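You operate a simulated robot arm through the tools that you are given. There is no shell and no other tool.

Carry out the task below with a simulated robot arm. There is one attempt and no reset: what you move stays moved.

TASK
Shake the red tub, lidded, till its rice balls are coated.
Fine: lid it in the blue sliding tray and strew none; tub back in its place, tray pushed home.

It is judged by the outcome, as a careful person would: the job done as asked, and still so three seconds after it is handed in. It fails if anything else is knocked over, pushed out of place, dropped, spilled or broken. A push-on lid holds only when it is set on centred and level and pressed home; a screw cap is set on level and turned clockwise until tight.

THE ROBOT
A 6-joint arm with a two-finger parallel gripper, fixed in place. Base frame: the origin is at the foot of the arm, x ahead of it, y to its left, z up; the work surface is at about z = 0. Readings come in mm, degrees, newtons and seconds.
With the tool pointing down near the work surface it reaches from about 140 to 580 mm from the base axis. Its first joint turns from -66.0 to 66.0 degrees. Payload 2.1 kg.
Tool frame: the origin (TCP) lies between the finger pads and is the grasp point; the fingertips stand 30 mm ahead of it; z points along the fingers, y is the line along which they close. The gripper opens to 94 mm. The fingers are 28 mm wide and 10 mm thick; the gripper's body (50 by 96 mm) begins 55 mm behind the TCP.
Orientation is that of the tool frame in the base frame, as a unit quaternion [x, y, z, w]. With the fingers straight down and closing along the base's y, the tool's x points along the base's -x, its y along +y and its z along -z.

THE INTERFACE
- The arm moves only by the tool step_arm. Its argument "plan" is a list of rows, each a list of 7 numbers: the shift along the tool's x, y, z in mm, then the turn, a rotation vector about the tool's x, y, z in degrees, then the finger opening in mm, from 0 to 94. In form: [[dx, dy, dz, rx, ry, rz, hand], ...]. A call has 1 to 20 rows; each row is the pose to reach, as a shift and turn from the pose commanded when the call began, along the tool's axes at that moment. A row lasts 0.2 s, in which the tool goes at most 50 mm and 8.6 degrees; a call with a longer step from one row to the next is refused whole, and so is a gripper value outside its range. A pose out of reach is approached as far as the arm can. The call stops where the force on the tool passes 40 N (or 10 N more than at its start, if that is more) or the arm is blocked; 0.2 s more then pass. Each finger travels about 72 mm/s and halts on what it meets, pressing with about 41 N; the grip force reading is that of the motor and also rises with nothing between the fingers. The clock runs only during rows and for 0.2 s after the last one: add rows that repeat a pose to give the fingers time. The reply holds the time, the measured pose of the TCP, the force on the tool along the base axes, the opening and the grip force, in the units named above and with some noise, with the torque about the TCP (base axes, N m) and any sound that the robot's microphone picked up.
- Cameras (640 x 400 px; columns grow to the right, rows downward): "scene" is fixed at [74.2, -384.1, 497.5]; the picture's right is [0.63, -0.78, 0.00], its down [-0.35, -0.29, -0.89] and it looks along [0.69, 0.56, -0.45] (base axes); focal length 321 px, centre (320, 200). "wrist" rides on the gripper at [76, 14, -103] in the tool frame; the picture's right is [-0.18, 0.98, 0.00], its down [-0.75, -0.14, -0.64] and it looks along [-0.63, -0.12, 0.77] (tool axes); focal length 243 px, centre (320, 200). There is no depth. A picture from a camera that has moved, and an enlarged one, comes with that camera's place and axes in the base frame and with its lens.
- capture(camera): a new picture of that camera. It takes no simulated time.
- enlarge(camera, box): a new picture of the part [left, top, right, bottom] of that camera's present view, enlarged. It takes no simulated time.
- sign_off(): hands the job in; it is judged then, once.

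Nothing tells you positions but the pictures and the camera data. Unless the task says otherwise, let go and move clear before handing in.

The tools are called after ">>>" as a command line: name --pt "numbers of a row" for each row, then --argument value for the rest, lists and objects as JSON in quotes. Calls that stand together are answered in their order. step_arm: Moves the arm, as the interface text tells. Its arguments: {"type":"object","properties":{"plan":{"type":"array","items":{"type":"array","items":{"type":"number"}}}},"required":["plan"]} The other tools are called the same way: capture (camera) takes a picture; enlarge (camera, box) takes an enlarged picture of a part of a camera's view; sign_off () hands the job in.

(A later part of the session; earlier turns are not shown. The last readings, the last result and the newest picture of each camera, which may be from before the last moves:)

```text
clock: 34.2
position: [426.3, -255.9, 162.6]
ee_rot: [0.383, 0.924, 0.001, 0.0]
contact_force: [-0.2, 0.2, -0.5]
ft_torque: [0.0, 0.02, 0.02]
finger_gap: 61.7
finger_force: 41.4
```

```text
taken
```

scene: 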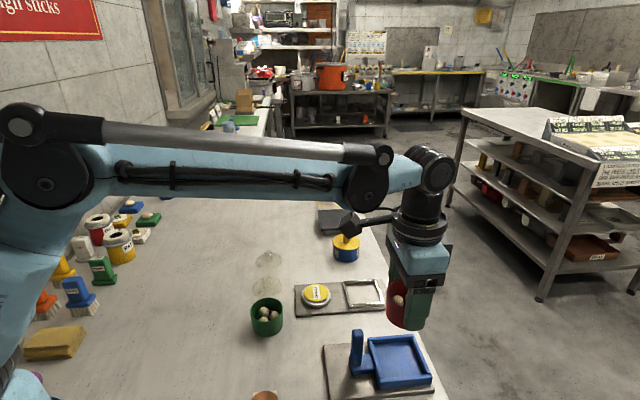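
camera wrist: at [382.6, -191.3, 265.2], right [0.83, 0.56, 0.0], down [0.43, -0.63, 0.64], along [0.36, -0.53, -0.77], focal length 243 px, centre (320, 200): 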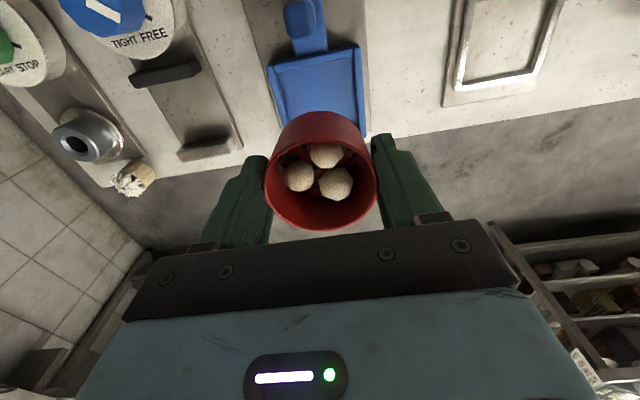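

The tub is held firmly above the tray. I'll lower it to just above the wall tops and check the alignment.

>>> step_arm --pt "0 0 10 0 0 0 20" --pt "0 0 25 0 0 0 20" --pt "0 0 42 0 0 0 20" --pt "0 0 58 0 0 0 20" --pt "0 0 72 0 0 0 20" --pt "0 0 82 0 0 0 20" --pt "0 0 86 0 0 0 20" --pt "0 0 86 0 0 0 20"

>>> capture --camera "wrist"

>>> enlarge --camera "wrist" --box '[230, 40, 410, 210]'

>>> enlarge --camera "scene" --box '[320, 270, 450, 400]'

```text
clock: 36.0
position: [424.9, -257.6, 78.1]
ee_rot: [0.382, 0.924, 0.001, 0.0]
contact_force: [0.1, -0.5, -0.4]
ft_torque: [0.02, -0.03, 0.01]
finger_gap: 61.4
finger_force: 41.1
```

```text
taken
camera wrist: at [381.5, -192.0, 179.8], right [0.82, 0.57, 0.0], down [0.43, -0.63, 0.64], along [0.36, -0.53, -0.77], focal length 243 px, centre (320, 200)
```

wrist: 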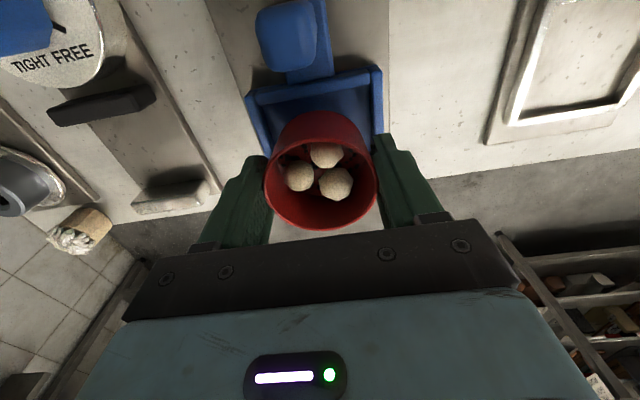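

```text
2.35 times, centred on (320, 125) of wrist
camera zoom: at [381.5, -192.0, 179.8], right [0.82, 0.57, 0.0], down [0.43, -0.63, 0.64], along [0.36, -0.53, -0.77], focal length 571 px, centre (320, 376)
```

zoom: 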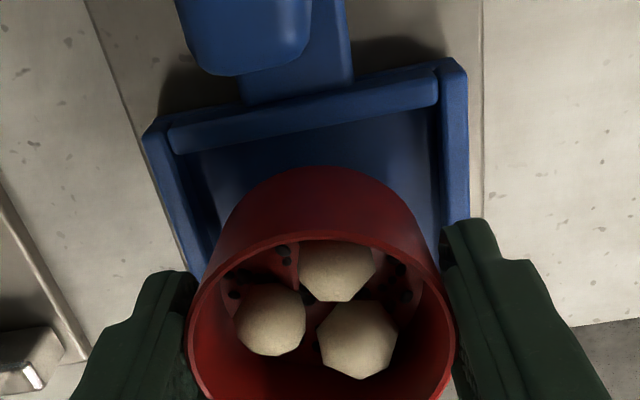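

```text
3.08 times, centred on (385, 335) of scene
camera zoom: at [74.2, -384.1, 497.5], right [0.63, -0.78, 0.0], down [-0.35, -0.29, -0.89], along [0.69, 0.56, -0.45], focal length 986 px, centre (120, -215)
```

zoom: 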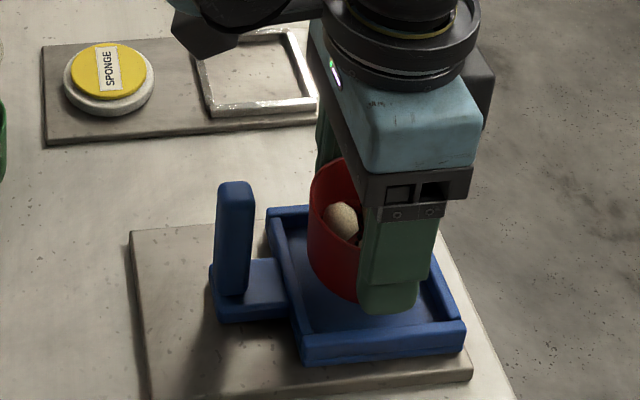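

The alignment is within about 1 mm. I'll lower the tub the rest of the way slowly.

>>> step_arm --pt "0 0.5 5 0 0 0 20" --pt "0 0.5 10 0 0 0 20" --pt "0 0.5 15 0 0 0 20" --pt "0 0.5 19 0 0 0 20" --pt "0 0.5 21 0 0 0 20"

>>> enlarge --camera "wrist" --box '[230, 40, 410, 210]'

>>> enlarge --camera "scene" --box '[320, 270, 450, 400]'

```text
clock: 37.2
position: [426.7, -257.6, 57.2]
ee_rot: [0.382, 0.924, 0.001, -0.001]
contact_force: [-0.1, 1.5, 33.2]
ft_torque: [-0.29, 0.28, -0.01]
finger_gap: 61.3
finger_force: 41.0
```

```text
2.35 times, centred on (320, 125) of wrist
camera zoom: at [383.8, -191.9, 160.4], right [0.82, 0.57, 0.0], down [0.43, -0.63, 0.64], along [0.36, -0.53, -0.77], focal length 571 px, centre (320, 376)
```

zoom: 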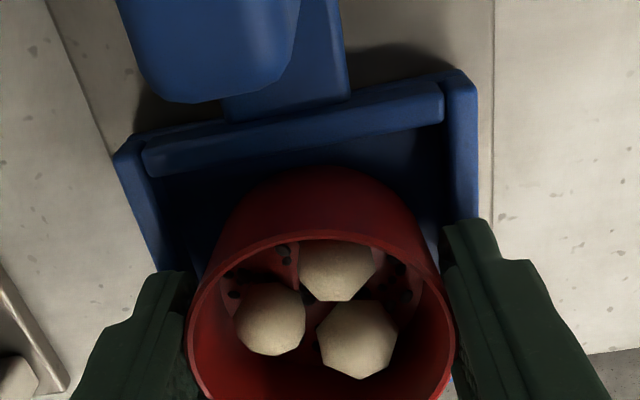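

```text
3.08 times, centred on (385, 335) of scene
camera zoom: at [74.0, -384.0, 497.6], right [0.63, -0.78, 0.0], down [-0.35, -0.29, -0.89], along [0.69, 0.56, -0.45], focal length 986 px, centre (120, -215)
```

zoom: 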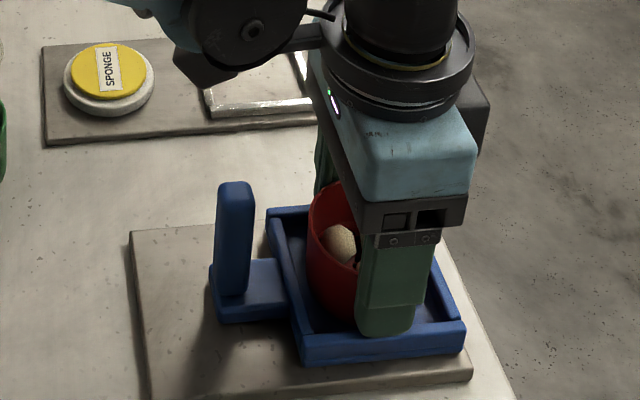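

There is contact at about 33 N. I'll check whether it's the tub on the tray floor or a finger on a wall.

>>> enlarge --camera "scene" --box '[390, 345, 450, 395]'

>>> enlarge --camera "scene" --box '[385, 300, 455, 370]'

>>> enlarge --camera "wrist" --box '[250, 60, 390, 180]'

```text
8.00 times, centred on (420, 370) of scene
camera zoom: at [74.0, -384.0, 497.6], right [0.63, -0.78, 0.0], down [-0.35, -0.29, -0.89], along [0.69, 0.56, -0.45], focal length 2564 px, centre (-480, -1160)
```

zoom: 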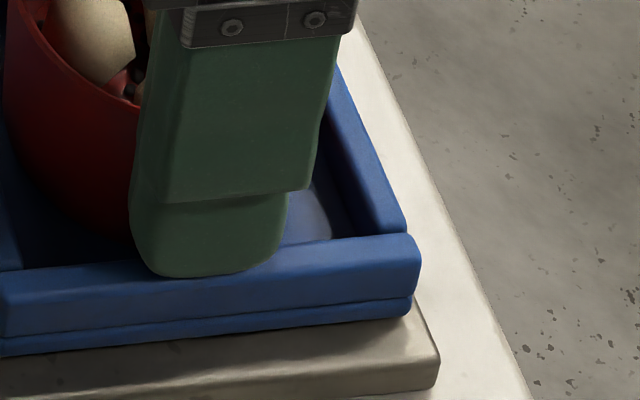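

```text
5.71 times, centred on (420, 335) of scene
camera zoom: at [74.0, -384.0, 497.6], right [0.63, -0.78, 0.0], down [-0.35, -0.29, -0.89], along [0.69, 0.56, -0.45], focal length 1832 px, centre (-251, -571)
```

zoom: 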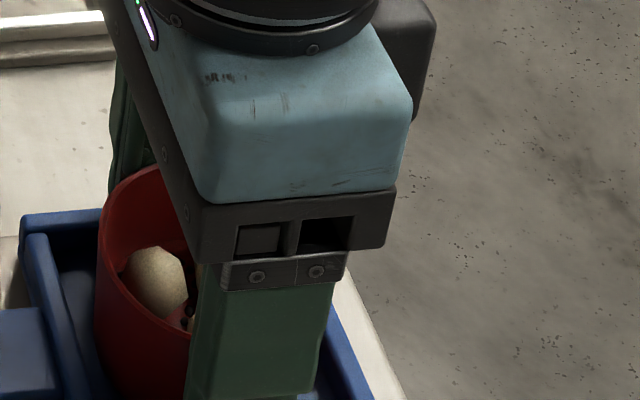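

```text
3.33 times, centred on (320, 120) of wrist
camera zoom: at [383.8, -191.9, 160.4], right [0.82, 0.57, 0.0], down [0.43, -0.63, 0.64], along [0.36, -0.53, -0.77], focal length 809 px, centre (320, 467)
```

zoom: 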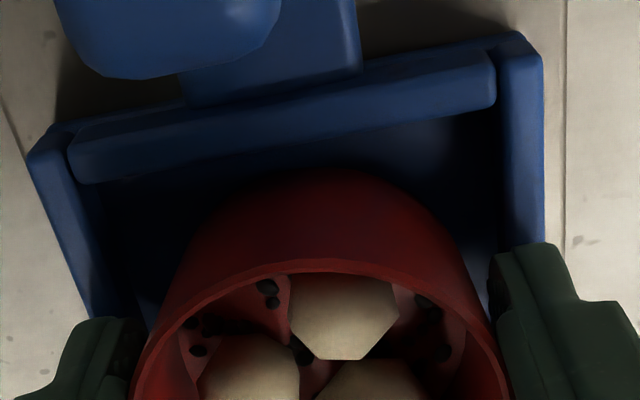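

The contact point is ambiguous. I'll ease up slightly to relieve the force, then open the fingers slowly. At most the tub would settle by a few millimetres.

>>> step_arm --pt "0 0 -0.8 0 0 0 20" --pt "0 0 -0.8 0 0 0 20"

>>> step_arm --pt "0 0 0 0 0 0 62" --pt "0 0 0 0 0 0 65" --pt "0 0 0 0 0 0 69" --pt "0 0 0 0 0 0 72" --pt "0 0 0 0 0 0 72"

>>> capture --camera "wrist"

>>> enlarge --camera "wrist" --box '[230, 70, 410, 240]'

>>> enlarge --camera "scene" --box '[320, 270, 450, 400]'

```text
clock: 37.8
position: [425.8, -256.6, 58.3]
ee_rot: [0.382, 0.924, 0.0, 0.0]
contact_force: [1.4, -0.2, 23.4]
ft_torque: [-0.31, 0.31, 0.01]
finger_gap: 61.3
finger_force: 41.1
```

```text
clock: 39.0
position: [427.3, -256.2, 60.0]
ee_rot: [0.382, 0.924, 0.001, 0.001]
contact_force: [9.4, 10.7, 22.9]
ft_torque: [-0.31, 0.37, -0.08]
finger_gap: 63.8
finger_force: 0.0
```

```text
taken
camera wrist: at [383.8, -191.3, 160.5], right [0.82, 0.57, 0.0], down [0.43, -0.63, 0.64], along [0.37, -0.53, -0.77], focal length 243 px, centre (320, 200)
```

wrist: 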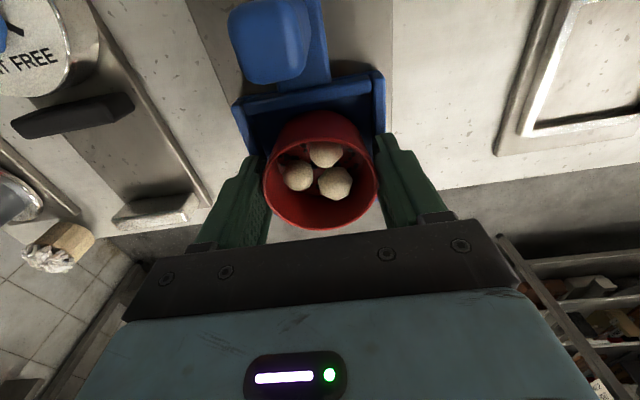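

```text
2.35 times, centred on (320, 155) of wrist
camera zoom: at [383.8, -191.3, 160.5], right [0.82, 0.57, 0.0], down [0.43, -0.63, 0.64], along [0.37, -0.53, -0.77], focal length 571 px, centre (320, 306)
```

zoom: 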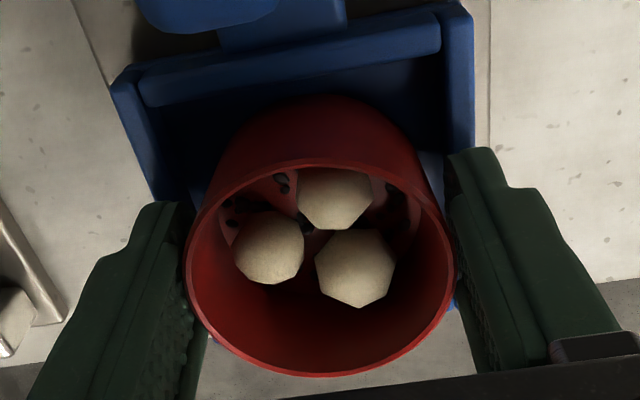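

```text
3.08 times, centred on (385, 335) of scene
camera zoom: at [74.1, -384.0, 497.5], right [0.63, -0.78, 0.0], down [-0.35, -0.29, -0.89], along [0.69, 0.56, -0.45], focal length 986 px, centre (120, -215)
```

zoom: 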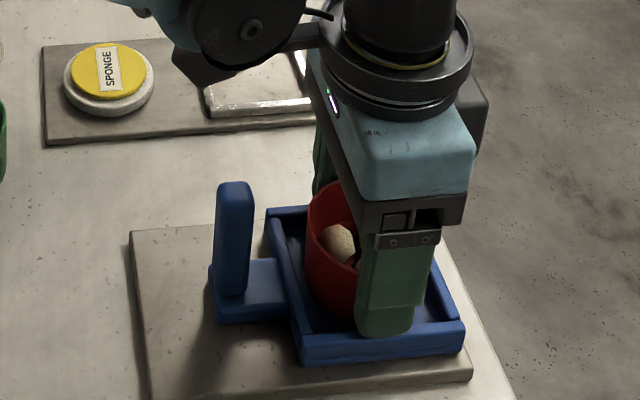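

A finger is rubbing on the tray wall. I'll rise 3 mm first, then open the rest of the way.

>>> step_arm --pt "0 0 -1.5 0 0 0 64" --pt "0 0 -3 0 0 0 64" --pt "0 0 -3 0 0 0 64"

>>> enlarge --camera "wrist" --box '[230, 70, 410, 240]'

```text
clock: 39.8
position: [425.6, -255.5, 60.8]
ee_rot: [0.383, 0.924, 0.0, 0.0]
contact_force: [0.3, 0.2, 0.5]
ft_torque: [-0.01, -0.01, -0.01]
finger_gap: 64.2
finger_force: 0.0
```

```text
2.35 times, centred on (320, 155) of wrist
camera zoom: at [382.7, -191.6, 161.9], right [0.83, 0.56, 0.0], down [0.43, -0.63, 0.64], along [0.36, -0.53, -0.77], focal length 571 px, centre (320, 306)
```

zoom: 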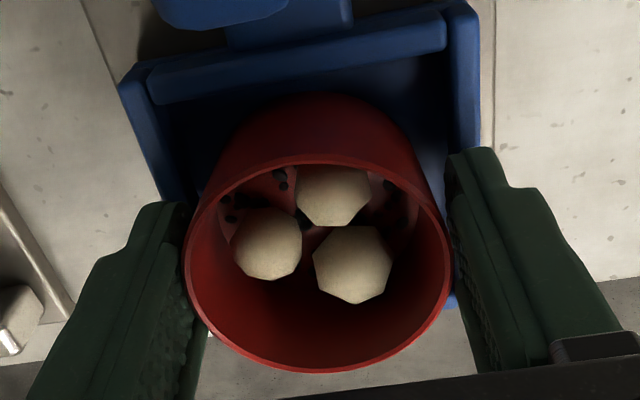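

>>> step_arm --pt "0 0 0 0 0 0 68" --pt "0 0 0 0 0 0 74" --pt "0 0 0 0 0 0 78" --pt "0 0 0 0 0 0 78"

>>> enlarge --camera "wrist" --box '[230, 70, 410, 240]'

>>> enlarge --camera "scene" --box '[320, 270, 450, 400]'

```text
clock: 40.8
position: [426.9, -255.5, 61.0]
ee_rot: [0.382, 0.924, 0.001, 0.0]
contact_force: [-0.5, 0.2, -0.7]
ft_torque: [0.02, 0.0, 0.0]
finger_gap: 78.1
finger_force: 0.0
```

```text
2.35 times, centred on (320, 155) of wrist
camera zoom: at [383.0, -191.2, 162.1], right [0.82, 0.57, 0.0], down [0.43, -0.63, 0.64], along [0.36, -0.53, -0.77], focal length 571 px, centre (320, 306)
```

zoom: 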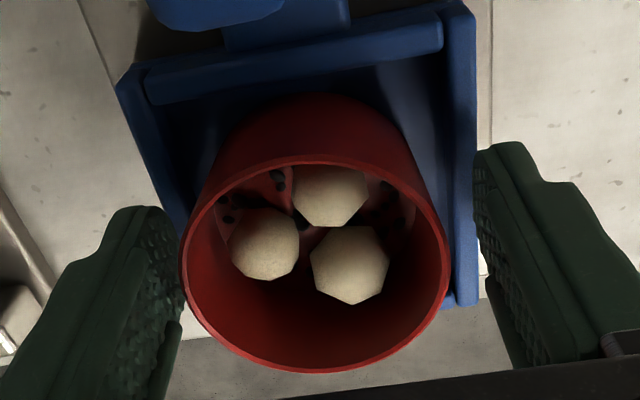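

```text
3.08 times, centred on (385, 335) of scene
camera zoom: at [74.2, -384.1, 497.5], right [0.63, -0.78, 0.0], down [-0.35, -0.29, -0.89], along [0.69, 0.56, -0.45], focal length 986 px, centre (120, -215)
```

zoom: 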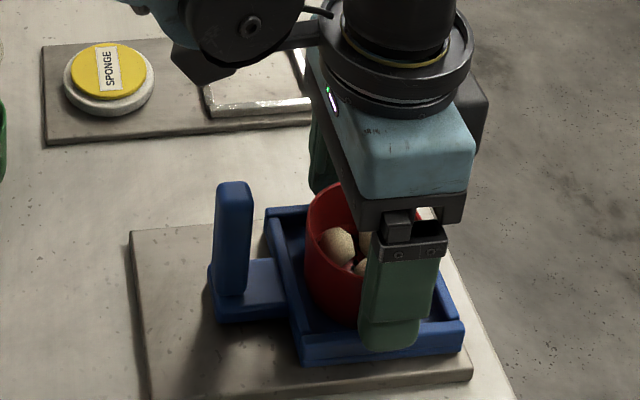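

The tub stands free in the tray. To fix its centre precisely, I'll squeeze it lightly from two directions, first across the tray and then along it.

>>> step_arm --pt "-2 -0.5 0 0 0 0 78" --pt "-3.5 -0.7 0 0 0 0 70" --pt "-3.5 -0.7 0 0 0 0 64" --pt "-3.5 -0.7 0 0 0 0 60" --pt "-3.5 -0.7 0 0 0 0 58" --pt "-3.5 -0.7 0 0 0 0 66" --pt "-3.5 -0.7 0 0 0 0 74" --pt "-3.5 -0.7 0 0 0 0 76"

>>> enlarge --camera "wrist" --box '[230, 70, 410, 240]'

```text
clock: 42.6
position: [429.3, -258.8, 60.9]
ee_rot: [0.383, 0.924, 0.001, 0.0]
contact_force: [-0.5, 0.2, -0.2]
ft_torque: [0.01, 0.0, 0.06]
finger_gap: 76.0
finger_force: 0.1
```

```text
2.35 times, centred on (320, 155) of wrist
camera zoom: at [386.0, -194.6, 162.0], right [0.82, 0.57, 0.0], down [0.43, -0.63, 0.64], along [0.36, -0.53, -0.77], focal length 571 px, centre (320, 306)
```

zoom: 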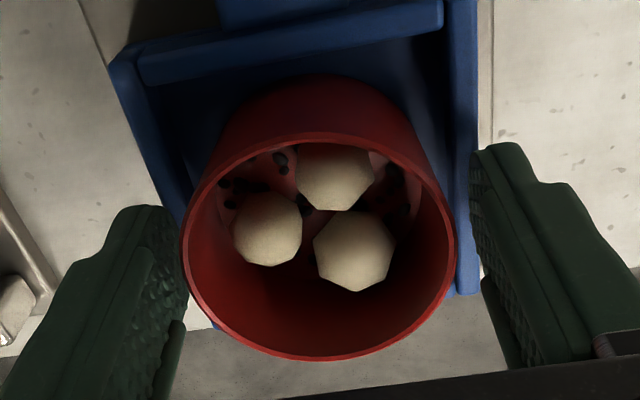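

It's centred in the first direction. Now I'll turn 90° around the tub and do the same along the tray axis.

>>> step_arm --pt "0 0 0 0 0 -8.2 76" --pt "0 0 0 0 0 -16.4 76" --pt "0 0 0 0 0 -24.6 76" --pt "0 0 0 0 0 -32.8 76" --pt "0 0 0 0 0 -41 76" --pt "0 0 0 0 0 -49.2 76" --pt "0 0 0 0 0 -57.4 76" --pt "0 0 0 0 0 -65.6 76" --pt "0 0 0 0 0 -73.8 76" --pt "0 0 0 0 0 -82 76" --pt "0 0 0 0 0 -90 76" --pt "0 0 0 0 0 -90 76"

>>> capture --camera "wrist"

>>> enlarge --camera "scene" --box '[320, 270, 450, 400]'

```text
clock: 45.2
position: [428.1, -258.4, 62.1]
ee_rot: [-0.385, 0.923, 0.0, 0.001]
contact_force: [-0.1, -0.5, -0.2]
ft_torque: [0.01, 0.03, 0.02]
finger_gap: 76.3
finger_force: 0.1
```

```text
taken
camera wrist: at [365.8, -302.4, 163.7], right [-0.57, 0.82, 0.0], down [0.63, 0.43, 0.64], along [0.53, 0.37, -0.77], focal length 243 px, centre (320, 200)
```

wrist: 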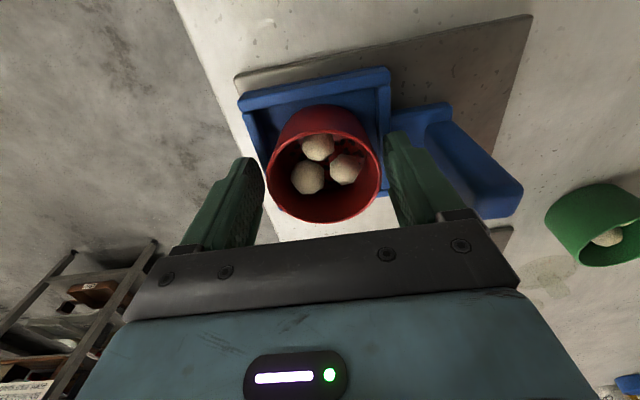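

```text
3.08 times, centred on (385, 335) of scene
camera zoom: at [74.2, -384.1, 497.5], right [0.63, -0.78, 0.0], down [-0.35, -0.29, -0.89], along [0.69, 0.56, -0.45], focal length 986 px, centre (120, -215)
```

zoom: 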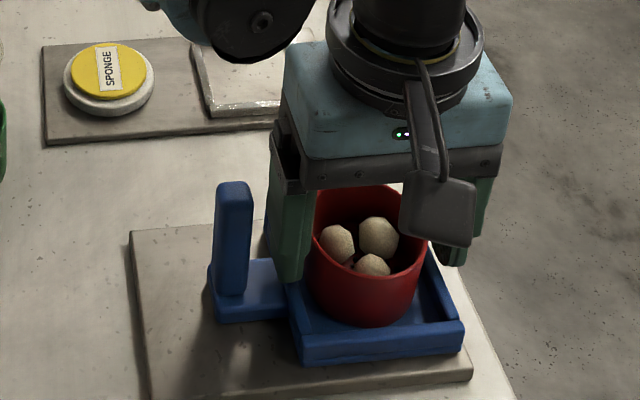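

The post is well clear of the near finger. I'll squeeze gently now.

>>> step_arm --pt "0 0 0 0 0 0 70" --pt "0 0 0 0 0 0 65" --pt "0 0 0 0 0 0 61" --pt "0 0 0 0 0 0 58" --pt "0 0 0 0 0 0 58" --pt "0 0 0 0 0 0 66" --pt "0 0 0 0 0 0 74" --pt "0 0 0 0 0 0 78" --pt "0 0 0 0 0 0 78"

>>> enlarge --camera "wrist" --box '[230, 70, 410, 240]'

>>> enlarge --camera "scene" --box '[320, 270, 450, 400]'

```text
clock: 47.2
position: [428.8, -258.7, 63.3]
ee_rot: [-0.384, 0.923, 0.0, 0.001]
contact_force: [-0.4, 0.5, 0.9]
ft_torque: [0.01, 0.0, 0.02]
finger_gap: 78.1
finger_force: 0.1
```

```text
2.35 times, centred on (320, 155) of wrist
camera zoom: at [365.7, -302.2, 163.6], right [-0.57, 0.82, 0.0], down [0.63, 0.43, 0.64], along [0.53, 0.36, -0.77], focal length 571 px, centre (320, 306)
```

zoom: 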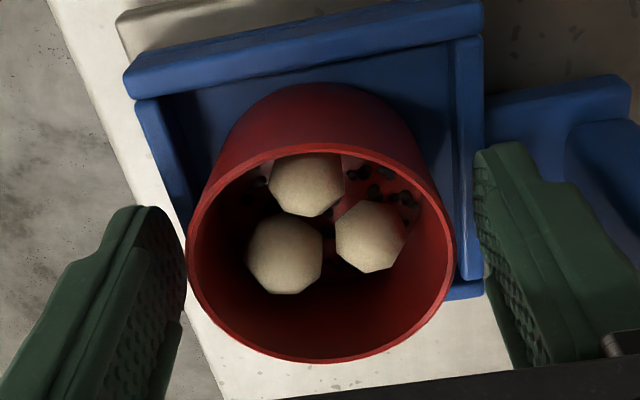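

```text
3.08 times, centred on (385, 335) of scene
camera zoom: at [74.2, -384.1, 497.5], right [0.63, -0.78, 0.0], down [-0.35, -0.29, -0.89], along [0.69, 0.56, -0.45], focal length 986 px, centre (120, -215)
```

zoom: 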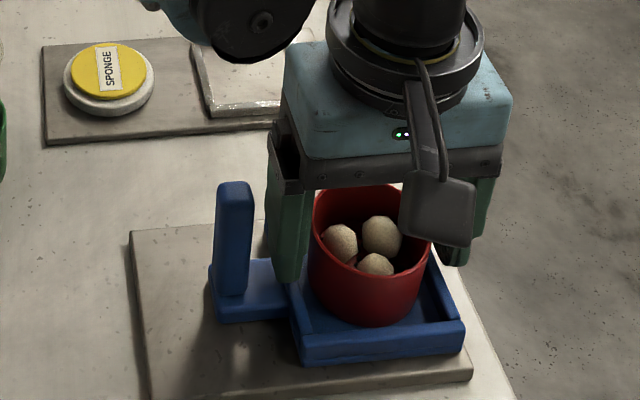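

The tub's centre is now well fixed at about (427.5, -260.1). The green tub looks slightly smaller than the red one, so I'll measure both lids from the same viewpoint before I choose.

>>> step_arm --pt "0 0 -20 0 0 0 78" --pt "0 0 -60 0 0 0 78" --pt "0 0 -100 0 0 0 78" --pt "-20 22 -108 0 0 0 78" --pt "-48 52 -108 0 0 0 78" --pt "-76 82 -108 0 0 0 78" --pt "-104 113 -108 0 0 0 78" --pt "-132 143 -108 0 0 0 78" --pt "-160 173 -108 0 0 0 78" --pt "-188 204 -108 0 0 0 78" --pt "-205 222 -90 0 0 0 78" --pt "-211.8 229.5 -60 0 0 0 78" --pt "-211.8 229.5 -48 0 0 0 78" --pt "-211.8 229.5 -48 0 0 0 78"

>>> capture --camera "wrist"

>>> enlarge --camera "wrist" --box '[230, 60, 410, 200]'

```text
clock: 50.2
position: [415.1, 52.4, 106.5]
ee_rot: [-0.384, 0.923, 0.0, 0.001]
contact_force: [0.5, -0.5, 0.3]
ft_torque: [-0.05, -0.02, 0.0]
finger_gap: 78.0
finger_force: 0.1
```

```text
taken
camera wrist: at [351.4, 9.2, 209.1], right [-0.57, 0.82, 0.0], down [0.63, 0.43, 0.64], along [0.53, 0.36, -0.77], focal length 243 px, centre (320, 200)
```

wrist: 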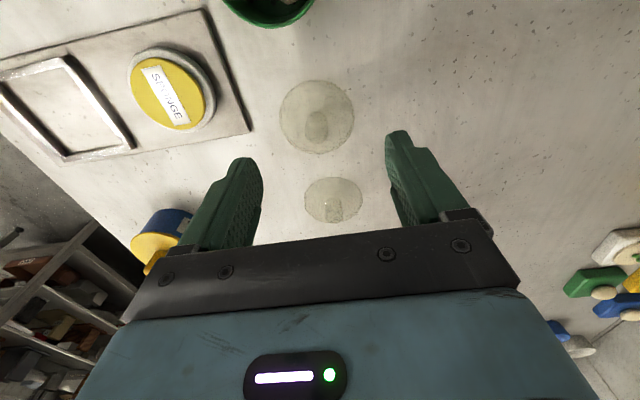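

```text
2.86 times, centred on (320, 130) of wrist
camera zoom: at [351.4, 9.2, 209.1], right [-0.57, 0.82, 0.0], down [0.63, 0.43, 0.64], along [0.53, 0.36, -0.77], focal length 693 px, centre (320, 400)
```

zoom: 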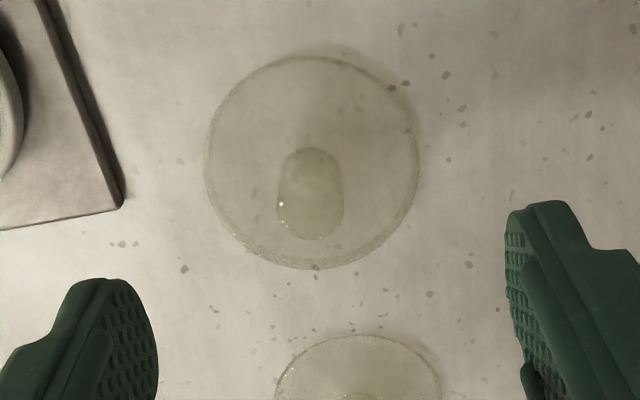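

Both lids measure about 65 mm, so they are the same. I'll take the nearer one: centre on its knob and come down with the fingers narrowed.

>>> step_arm --pt "-2.5 -3.5 10 0 0 0 64" --pt "-2.5 -3.5 25 0 0 0 50" --pt "-2.5 -3.5 40 0 0 0 46" --pt "-2.5 -3.5 50 0 0 0 46" --pt "-2.5 -3.5 50 0 0 0 46"

>>> capture --camera "wrist"

>>> enlarge --camera "wrist" --box '[230, 80, 410, 220]'

>>> enlarge --camera "scene" --box '[220, 220, 320, 310]'

```text
clock: 51.4
position: [421.0, 51.7, 60.6]
ee_rot: [-0.384, 0.923, 0.0, 0.001]
contact_force: [0.2, 0.1, 0.1]
ft_torque: [-0.02, 0.02, -0.01]
finger_gap: 46.0
finger_force: 0.1
```

```text
taken
camera wrist: at [357.2, 9.2, 161.2], right [-0.57, 0.82, 0.0], down [0.63, 0.43, 0.64], along [0.53, 0.36, -0.77], focal length 243 px, centre (320, 200)
```

wrist: 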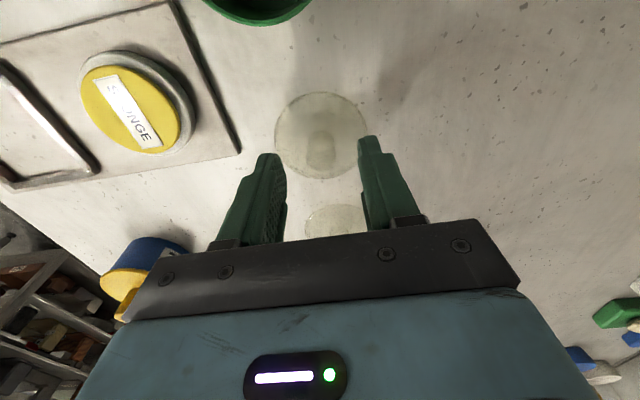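

```text
2.86 times, centred on (320, 150) of wrist
camera zoom: at [357.2, 9.2, 161.2], right [-0.57, 0.82, 0.0], down [0.63, 0.43, 0.64], along [0.53, 0.36, -0.77], focal length 693 px, centre (320, 343)
```

zoom: 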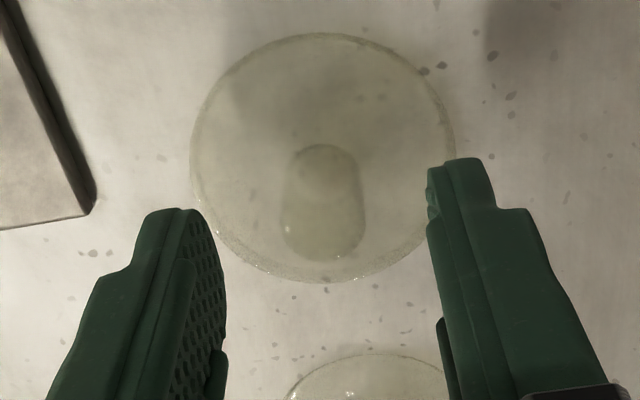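

```text
4.44 times, centred on (270, 265) of scene
camera zoom: at [74.2, -384.1, 497.5], right [0.63, -0.78, 0.0], down [-0.35, -0.29, -0.89], along [0.69, 0.56, -0.45], focal length 1425 px, centre (542, -89)
```

zoom: 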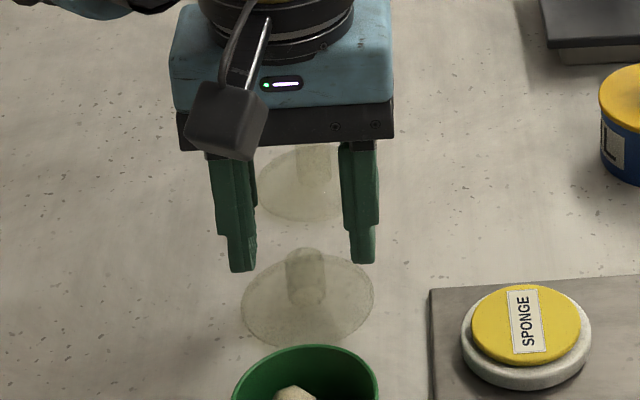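

I'm well aligned on the knob. I'll go down to fingertip height of about 10 mm and squeeze lightly to centre it.

>>> step_arm --pt "0 0.7 8 0 0 0 46" --pt "0 0.7 15 0 0 0 46" --pt "0 0.7 20 0 0 0 46" --pt "0 0.7 20 0 0 0 36" --pt "0 0.7 20 0 0 0 28" --pt "0 0.7 20 0 0 0 20" --pt "0 0.7 20 0 0 0 14" --pt "0 0.7 20 0 0 0 14"

>>> enlarge --camera "wrist" --box '[230, 80, 410, 220]'

>>> enlarge --camera "scene" --box '[220, 220, 320, 310]'

```text
clock: 53.2
position: [420.5, 52.9, 41.2]
ee_rot: [-0.383, 0.924, 0.001, 0.001]
contact_force: [-1.1, -0.6, 0.1]
ft_torque: [-0.04, -0.01, 0.0]
finger_gap: 16.6
finger_force: 20.1
```

```text
2.86 times, centred on (320, 150) of wrist
camera zoom: at [356.3, 9.6, 142.2], right [-0.57, 0.82, 0.0], down [0.63, 0.43, 0.64], along [0.53, 0.36, -0.77], focal length 693 px, centre (320, 343)
```

zoom: 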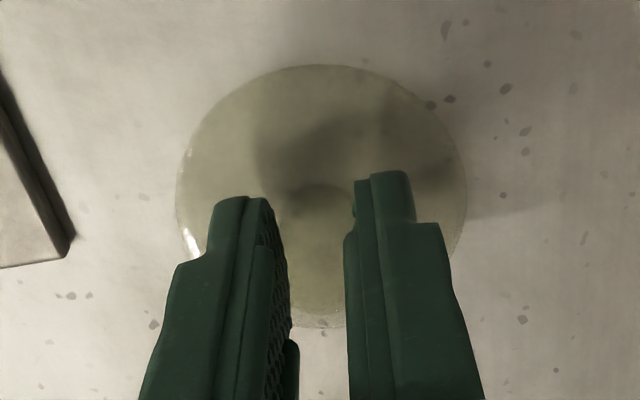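

```text
4.44 times, centred on (270, 265) of scene
camera zoom: at [74.2, -384.1, 497.5], right [0.63, -0.78, 0.0], down [-0.35, -0.29, -0.89], along [0.69, 0.56, -0.45], focal length 1425 px, centre (542, -89)
```

zoom: 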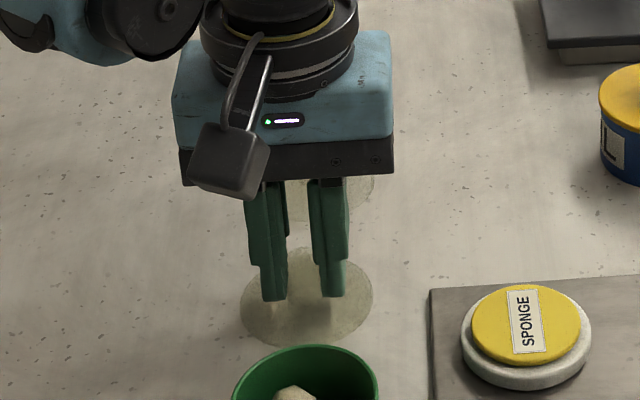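

The knob is gripped, with a gap of 16.6 mm. I'll open, turn 90°, and grip again so the lid is centred both ways.

>>> step_arm --pt "0 0 0 0 0 0 24" --pt "0 0 0 0 0 0 36" --pt "0 0 0 0 0 8.2 36" --pt "0 0 0 0 0 16.4 36" --pt "0 0 0 0 0 24.6 36" --pt "0 0 0 0 0 32.8 36" --pt "0 0 0 0 0 41 36" --pt "0 0 0 0 0 49.2 36" --pt "0 0 0 0 0 57.4 36" --pt "0 0 0 0 0 65.6 36" --pt "0 0 0 0 0 73.8 36" --pt "0 0 0 0 0 82 36" --pt "0 0 0 0 0 90 36" --pt "0 0 0 0 0 90 36"

>>> enlarge --camera "wrist" --box '[230, 80, 410, 220]'

```text
clock: 56.2
position: [419.6, 52.5, 39.2]
ee_rot: [0.384, 0.923, 0.001, 0.0]
contact_force: [-0.5, 0.3, 0.0]
ft_torque: [0.0, 0.04, 0.03]
finger_gap: 36.2
finger_force: 0.1
```

```text
2.86 times, centred on (320, 150) of wrist
camera zoom: at [376.5, 117.6, 141.2], right [0.83, 0.56, 0.0], down [0.43, -0.63, 0.64], along [0.36, -0.53, -0.77], focal length 693 px, centre (320, 343)
```

zoom: 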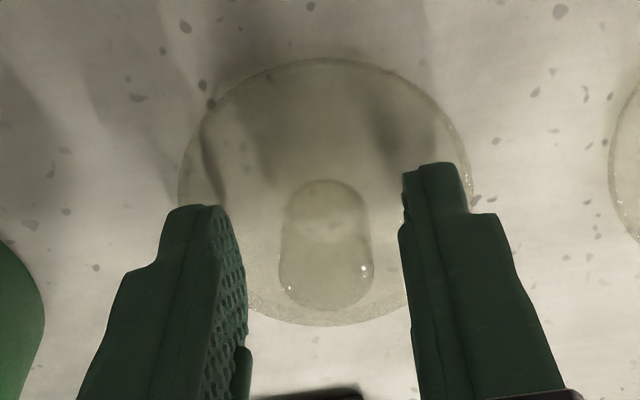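

>>> step_arm --pt "0 0 1 0 0 0 30" --pt "0 0 2 0 0 0 22" --pt "0 0 2 0 0 0 14" --pt "0 0 2 0 0 0 4" --pt "0 0 2 0 0 0 0" --pt "0 0 2 0 0 0 0"

>>> step_arm --pt "0 0 -5 0 0 0 0" --pt "0 0 -15 0 0 0 0" --pt "0 0 -30 0 0 0 0" --pt "0 0 -45 0 0 0 0" --pt "0 0 -50 0 0 0 0"

>>> capture --camera "wrist"

>>> enlarge --camera "wrist" --box '[230, 80, 410, 220]'

>>> enlarge --camera "scene" --box '[220, 200, 340, 310]'

```text
clock: 57.6
position: [419.5, 50.7, 38.1]
ee_rot: [0.383, 0.924, 0.001, 0.0]
contact_force: [0.5, -0.3, 2.3]
ft_torque: [0.0, 0.01, -0.03]
finger_gap: 16.7
finger_force: 40.9
```

```text
clock: 58.8
position: [419.4, 52.3, 88.4]
ee_rot: [0.382, 0.924, 0.001, 0.0]
contact_force: [-0.1, -0.7, -0.3]
ft_torque: [-0.01, 0.0, -0.03]
finger_gap: 16.8
finger_force: 41.3
```

```text
taken
camera wrist: at [376.1, 117.6, 189.6], right [0.82, 0.57, 0.0], down [0.43, -0.63, 0.64], along [0.36, -0.53, -0.77], focal length 243 px, centre (320, 200)
```

wrist: 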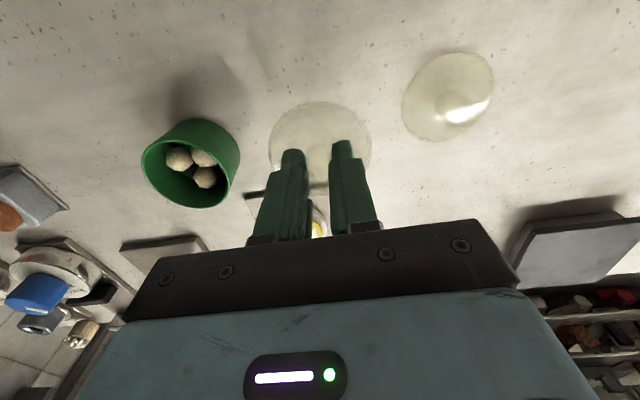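

```text
2.86 times, centred on (320, 150) of wrist
camera zoom: at [376.1, 117.6, 189.6], right [0.82, 0.57, 0.0], down [0.43, -0.63, 0.64], along [0.36, -0.53, -0.77], focal length 693 px, centre (320, 343)
```

zoom: 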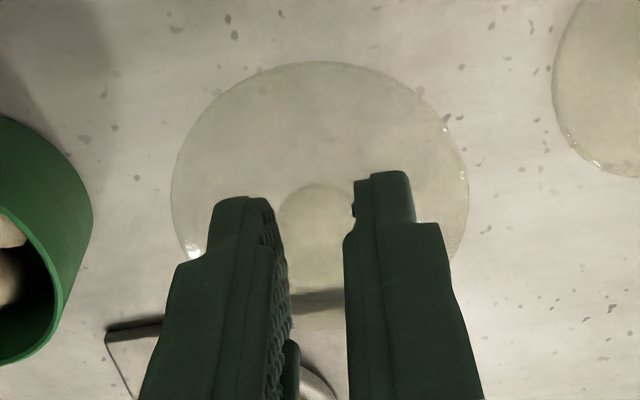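

```text
3.64 times, centred on (280, 255) of scene
camera zoom: at [74.2, -384.1, 497.5], right [0.63, -0.78, 0.0], down [-0.35, -0.29, -0.89], along [0.69, 0.56, -0.45], focal length 1166 px, centre (466, 0)
```

zoom: 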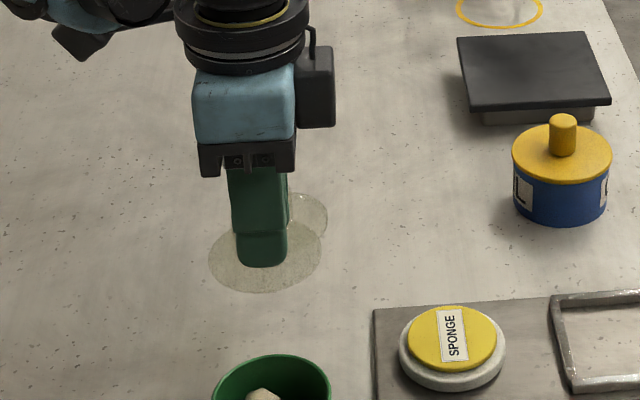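

The lid is held level and centred. I'll carry it over the tub in the tray.

>>> step_arm --pt "0 0 -25 0 0 0 0" --pt "-8 -8 -50 0 0 0 0" --pt "-30 -28 -65 0 0 0 0" --pt "-58 -55 -65 0 0 0 0" --pt "-86 -81 -65 0 0 0 0" --pt "-114 -108 -65 0 0 0 0" --pt "-142 -134 -65 0 0 0 0" --pt "-170 -161 -65 0 0 0 0" --pt "-198 -187 -65 0 0 0 0" --pt "-216 -204 -65 0 0 0 0" --pt "-226.7 -214.3 -65 0 0 0 0" --pt "-226.7 -214.3 -65 0 0 0 0"

>>> step_arm --pt "0 0 15 0 0 0 0" --pt "0 0 30 0 0 0 0" --pt "0 0 40 0 0 0 0" --pt "0 0 45 0 0 0 0" --pt "0 0 45 0 0 0 0"

>>> capture --camera "wrist"

>>> enlarge --camera "wrist" --box '[230, 80, 410, 220]'

>>> enlarge --camera "scene" --box '[330, 290, 450, 400]'

```text
clock: 61.4
position: [426.4, -260.8, 153.5]
ee_rot: [0.382, 0.924, 0.001, 0.001]
contact_force: [0.3, -0.1, 0.2]
ft_torque: [0.01, -0.02, 0.0]
finger_gap: 16.8
finger_force: 41.1
```

```text
clock: 62.6
position: [428.8, -258.4, 107.4]
ee_rot: [0.382, 0.924, 0.001, 0.001]
contact_force: [0.1, 0.3, -0.3]
ft_torque: [-0.02, 0.02, 0.01]
finger_gap: 16.7
finger_force: 40.7
```

```text
taken
camera wrist: at [386.1, -194.3, 208.8], right [0.82, 0.57, 0.0], down [0.43, -0.63, 0.64], along [0.36, -0.53, -0.77], focal length 243 px, centre (320, 200)
```

wrist: 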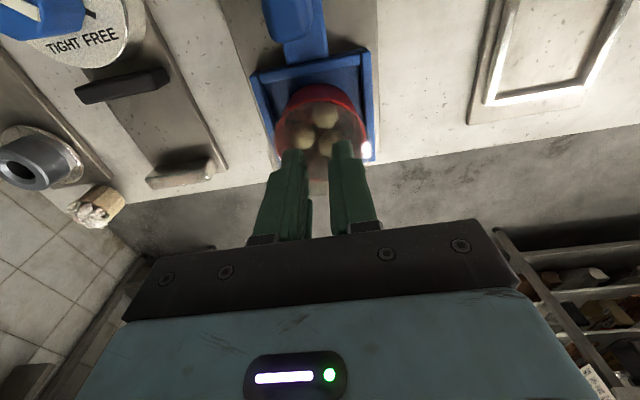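

```text
2.86 times, centred on (320, 150) of wrist
camera zoom: at [386.1, -194.3, 208.8], right [0.82, 0.57, 0.0], down [0.43, -0.63, 0.64], along [0.36, -0.53, -0.77], focal length 693 px, centre (320, 343)
```

zoom: 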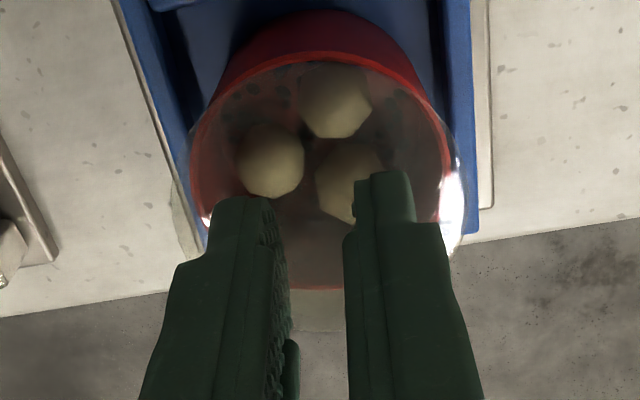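

```text
3.64 times, centred on (390, 345) of scene
camera zoom: at [74.2, -384.1, 497.5], right [0.63, -0.78, 0.0], down [-0.35, -0.29, -0.89], along [0.69, 0.56, -0.45], focal length 1166 px, centre (66, -327)
```

zoom: 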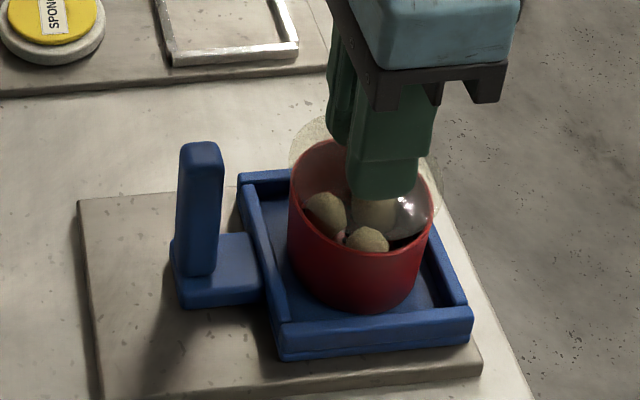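

The lid is centred over the tub to within about 1 mm. I'll lower it slowly until it touches.

>>> step_arm --pt "0 0 4 0 0 0 0" --pt "0 0 8 0 0 0 0" --pt "0 0 11 0 0 0 0" --pt "0 0 13 0 0 0 0" --pt "0 0 13 0 0 0 0"

>>> enlarge --camera "wrist" --box '[230, 80, 410, 220]'

>>> enlarge --camera "scene" --box '[380, 310, 450, 370]'

```text
clock: 63.7
position: [428.7, -259.1, 96.5]
ee_rot: [0.382, 0.924, 0.001, 0.0]
contact_force: [0.4, 0.0, 10.5]
ft_torque: [0.01, 0.02, -0.01]
finger_gap: 16.7
finger_force: 40.9
heard: snap
stopped in row 5: the force on the tool passed its limit at 42 N (the readings are from after the stop); the commanded pose is now the measured one
```

```text
2.86 times, centred on (320, 150) of wrist
camera zoom: at [386.6, -194.4, 197.9], right [0.82, 0.57, 0.0], down [0.43, -0.63, 0.64], along [0.36, -0.53, -0.77], focal length 693 px, centre (320, 343)
```

zoom: 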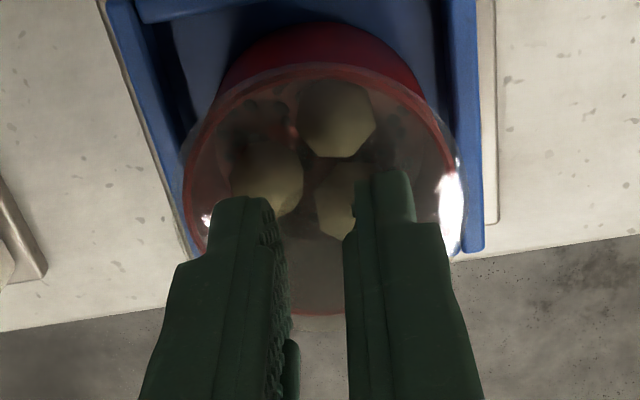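

```text
6.67 times, centred on (415, 340) of scene
camera zoom: at [74.1, -384.0, 497.5], right [0.63, -0.78, 0.0], down [-0.35, -0.29, -0.89], along [0.69, 0.56, -0.45], focal length 2137 px, centre (-313, -733)
```

zoom: 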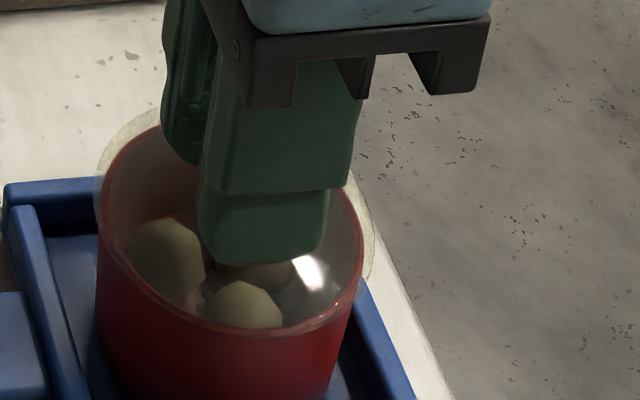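

I heard a snap, so the lid has latched on the tub in the tray. I'll release the knob, rise, and look at how it sits.

>>> step_arm --pt "0 0 0 0 0 0 10" --pt "0 0 0 0 0 0 24" --pt "0 0 0 0 0 0 40" --pt "0 0 -12 0 0 0 40" --pt "0 0 -40 0 0 0 44" --pt "0 0 -60 0 0 0 44"

>>> capture --camera "wrist"

>>> enlarge --camera "wrist" --box '[230, 50, 410, 190]'

>>> enlarge --camera "scene" --box '[380, 310, 450, 380]'

```text
clock: 65.1
position: [429.8, -259.4, 154.5]
ee_rot: [0.382, 0.924, 0.001, 0.0]
contact_force: [-0.7, -0.6, -0.4]
ft_torque: [-0.01, 0.0, 0.0]
finger_gap: 44.3
finger_force: 0.0
```

```text
taken
camera wrist: at [386.9, -194.5, 256.7], right [0.82, 0.57, 0.0], down [0.43, -0.63, 0.64], along [0.36, -0.53, -0.77], focal length 243 px, centre (320, 200)
```

wrist: 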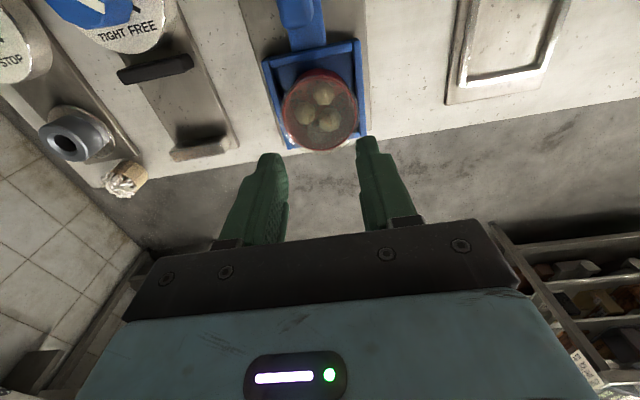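

```text
2.86 times, centred on (320, 120) of wrist
camera zoom: at [386.9, -194.5, 256.7], right [0.82, 0.57, 0.0], down [0.43, -0.63, 0.64], along [0.36, -0.53, -0.77], focal length 693 px, centre (320, 429)
```

zoom: 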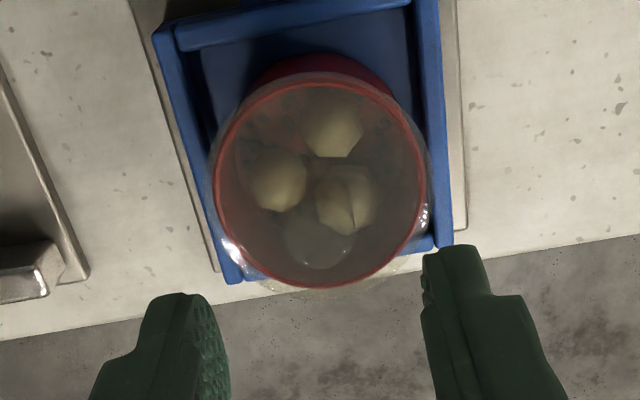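

```text
5.71 times, centred on (415, 345) of scene
camera zoom: at [74.2, -384.1, 497.5], right [0.63, -0.78, 0.0], down [-0.35, -0.29, -0.89], along [0.69, 0.56, -0.45], focal length 1832 px, centre (-223, -629)
```

zoom: 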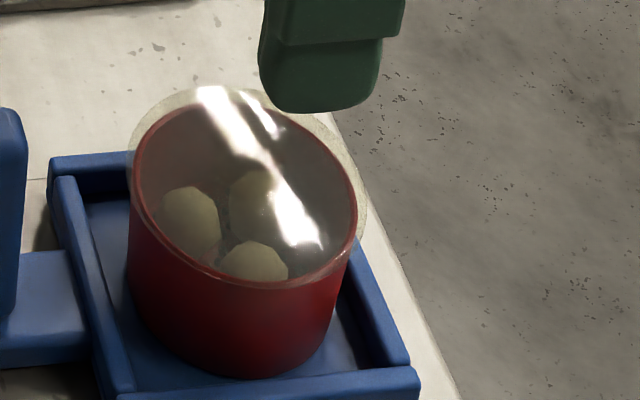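

The lid sits centred and level on the tub. I'll re-grip the knob and do a small test lift inside the tray, to prove the lid holds before I raise it.

>>> step_arm --pt "0 0 25 0 0 0 40" --pt "0 0 45 0 0 0 36" --pt "0 0 56 0 0 0 36" --pt "0 0 59.5 0 0 0 30" --pt "0 0 59.5 0 0 0 18" --pt "0 0 59.5 0 0 0 6" --pt "0 0 59.5 0 0 0 0" --pt "0 0 59.5 0 0 0 0"

>>> step_arm --pt "0 0 -1 0 0 0 0" --pt "0 0 -3 0 0 0 0" --pt "0 0 -5 0 0 0 0" --pt "0 0 -6 0 0 0 0" --pt "0 0 -6 0 0 0 0"

>>> enlarge --camera "wrist" --box '[230, 80, 410, 220]'

>>> enlarge --camera "scene" --box '[370, 310, 450, 390]'

```text
clock: 66.9
position: [430.5, -259.3, 93.5]
ee_rot: [0.382, 0.924, 0.001, 0.0]
contact_force: [-0.1, -0.2, 0.0]
ft_torque: [-0.02, 0.05, -0.03]
finger_gap: 16.6
finger_force: 41.3
```

```text
clock: 68.1
position: [429.0, -260.0, 101.4]
ee_rot: [0.381, 0.925, 0.001, 0.0]
contact_force: [0.5, 0.2, -1.8]
ft_torque: [-0.04, 0.0, -0.01]
finger_gap: 16.8
finger_force: 40.9
```

```text
2.86 times, centred on (320, 150) of wrist
camera zoom: at [386.5, -194.9, 203.3], right [0.82, 0.57, 0.0], down [0.43, -0.63, 0.64], along [0.36, -0.53, -0.77], focal length 693 px, centre (320, 343)
```

zoom: 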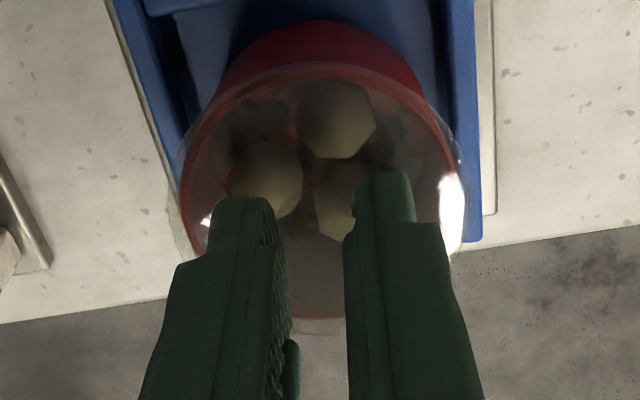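

```text
5.00 times, centred on (410, 350) of scene
camera zoom: at [74.2, -384.1, 497.5], right [0.63, -0.78, 0.0], down [-0.35, -0.29, -0.89], along [0.69, 0.56, -0.45], focal length 1603 px, centre (-130, -550)
```

zoom: 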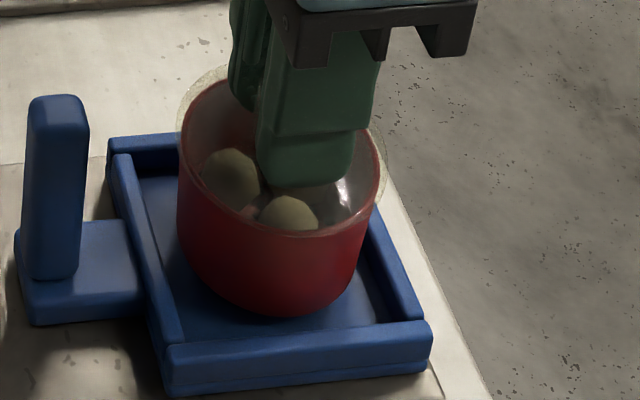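

The lidded tub lifts as one and the lid holds. I'll raise it and carry it over clear table, away from the post, for shaking.

>>> step_arm --pt "0 0 -5 0 0 0 0" --pt "0 0 -15 0 0 0 0" --pt "0 0 -30 0 0 0 0" --pt "0 0 -48 0 0 0 0" --pt "0 0 -66 0 0 0 0" --pt "0 0 -82 0 0 0 0" --pt "0 0 -92 0 0 0 0" --pt "0 0 -96 0 0 0 0"

>>> enlarge --camera "wrist" --box '[230, 80, 410, 220]'

>>> capture --camera "scene"

```text
clock: 69.9
position: [429.2, -258.7, 198.2]
ee_rot: [0.382, 0.924, 0.001, 0.0]
contact_force: [0.7, 0.1, -1.1]
ft_torque: [0.02, 0.01, 0.01]
finger_gap: 16.5
finger_force: 41.4
```

```text
2.86 times, centred on (320, 150) of wrist
camera zoom: at [386.7, -194.6, 299.5], right [0.82, 0.57, 0.0], down [0.43, -0.63, 0.64], along [0.36, -0.53, -0.77], focal length 693 px, centre (320, 343)
```

zoom: 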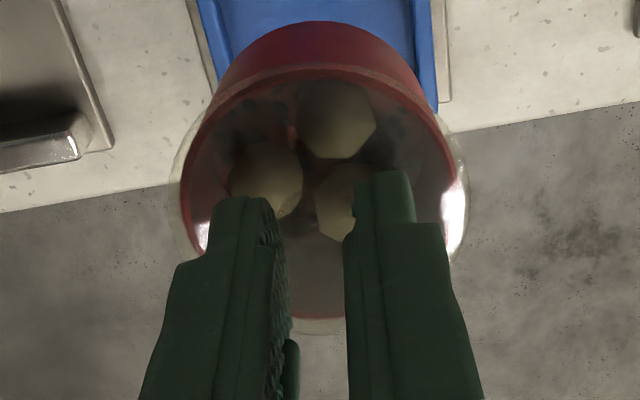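

```text
taken
```

scene: 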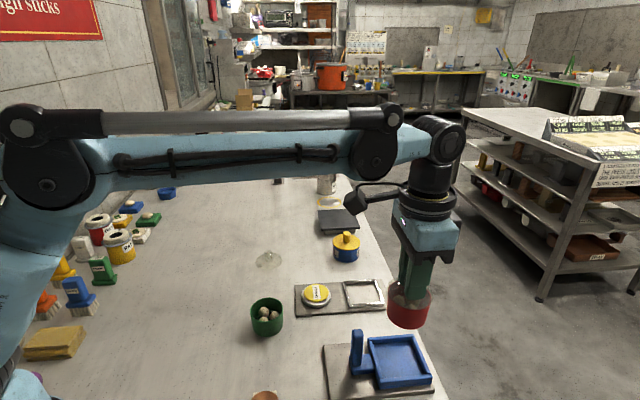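

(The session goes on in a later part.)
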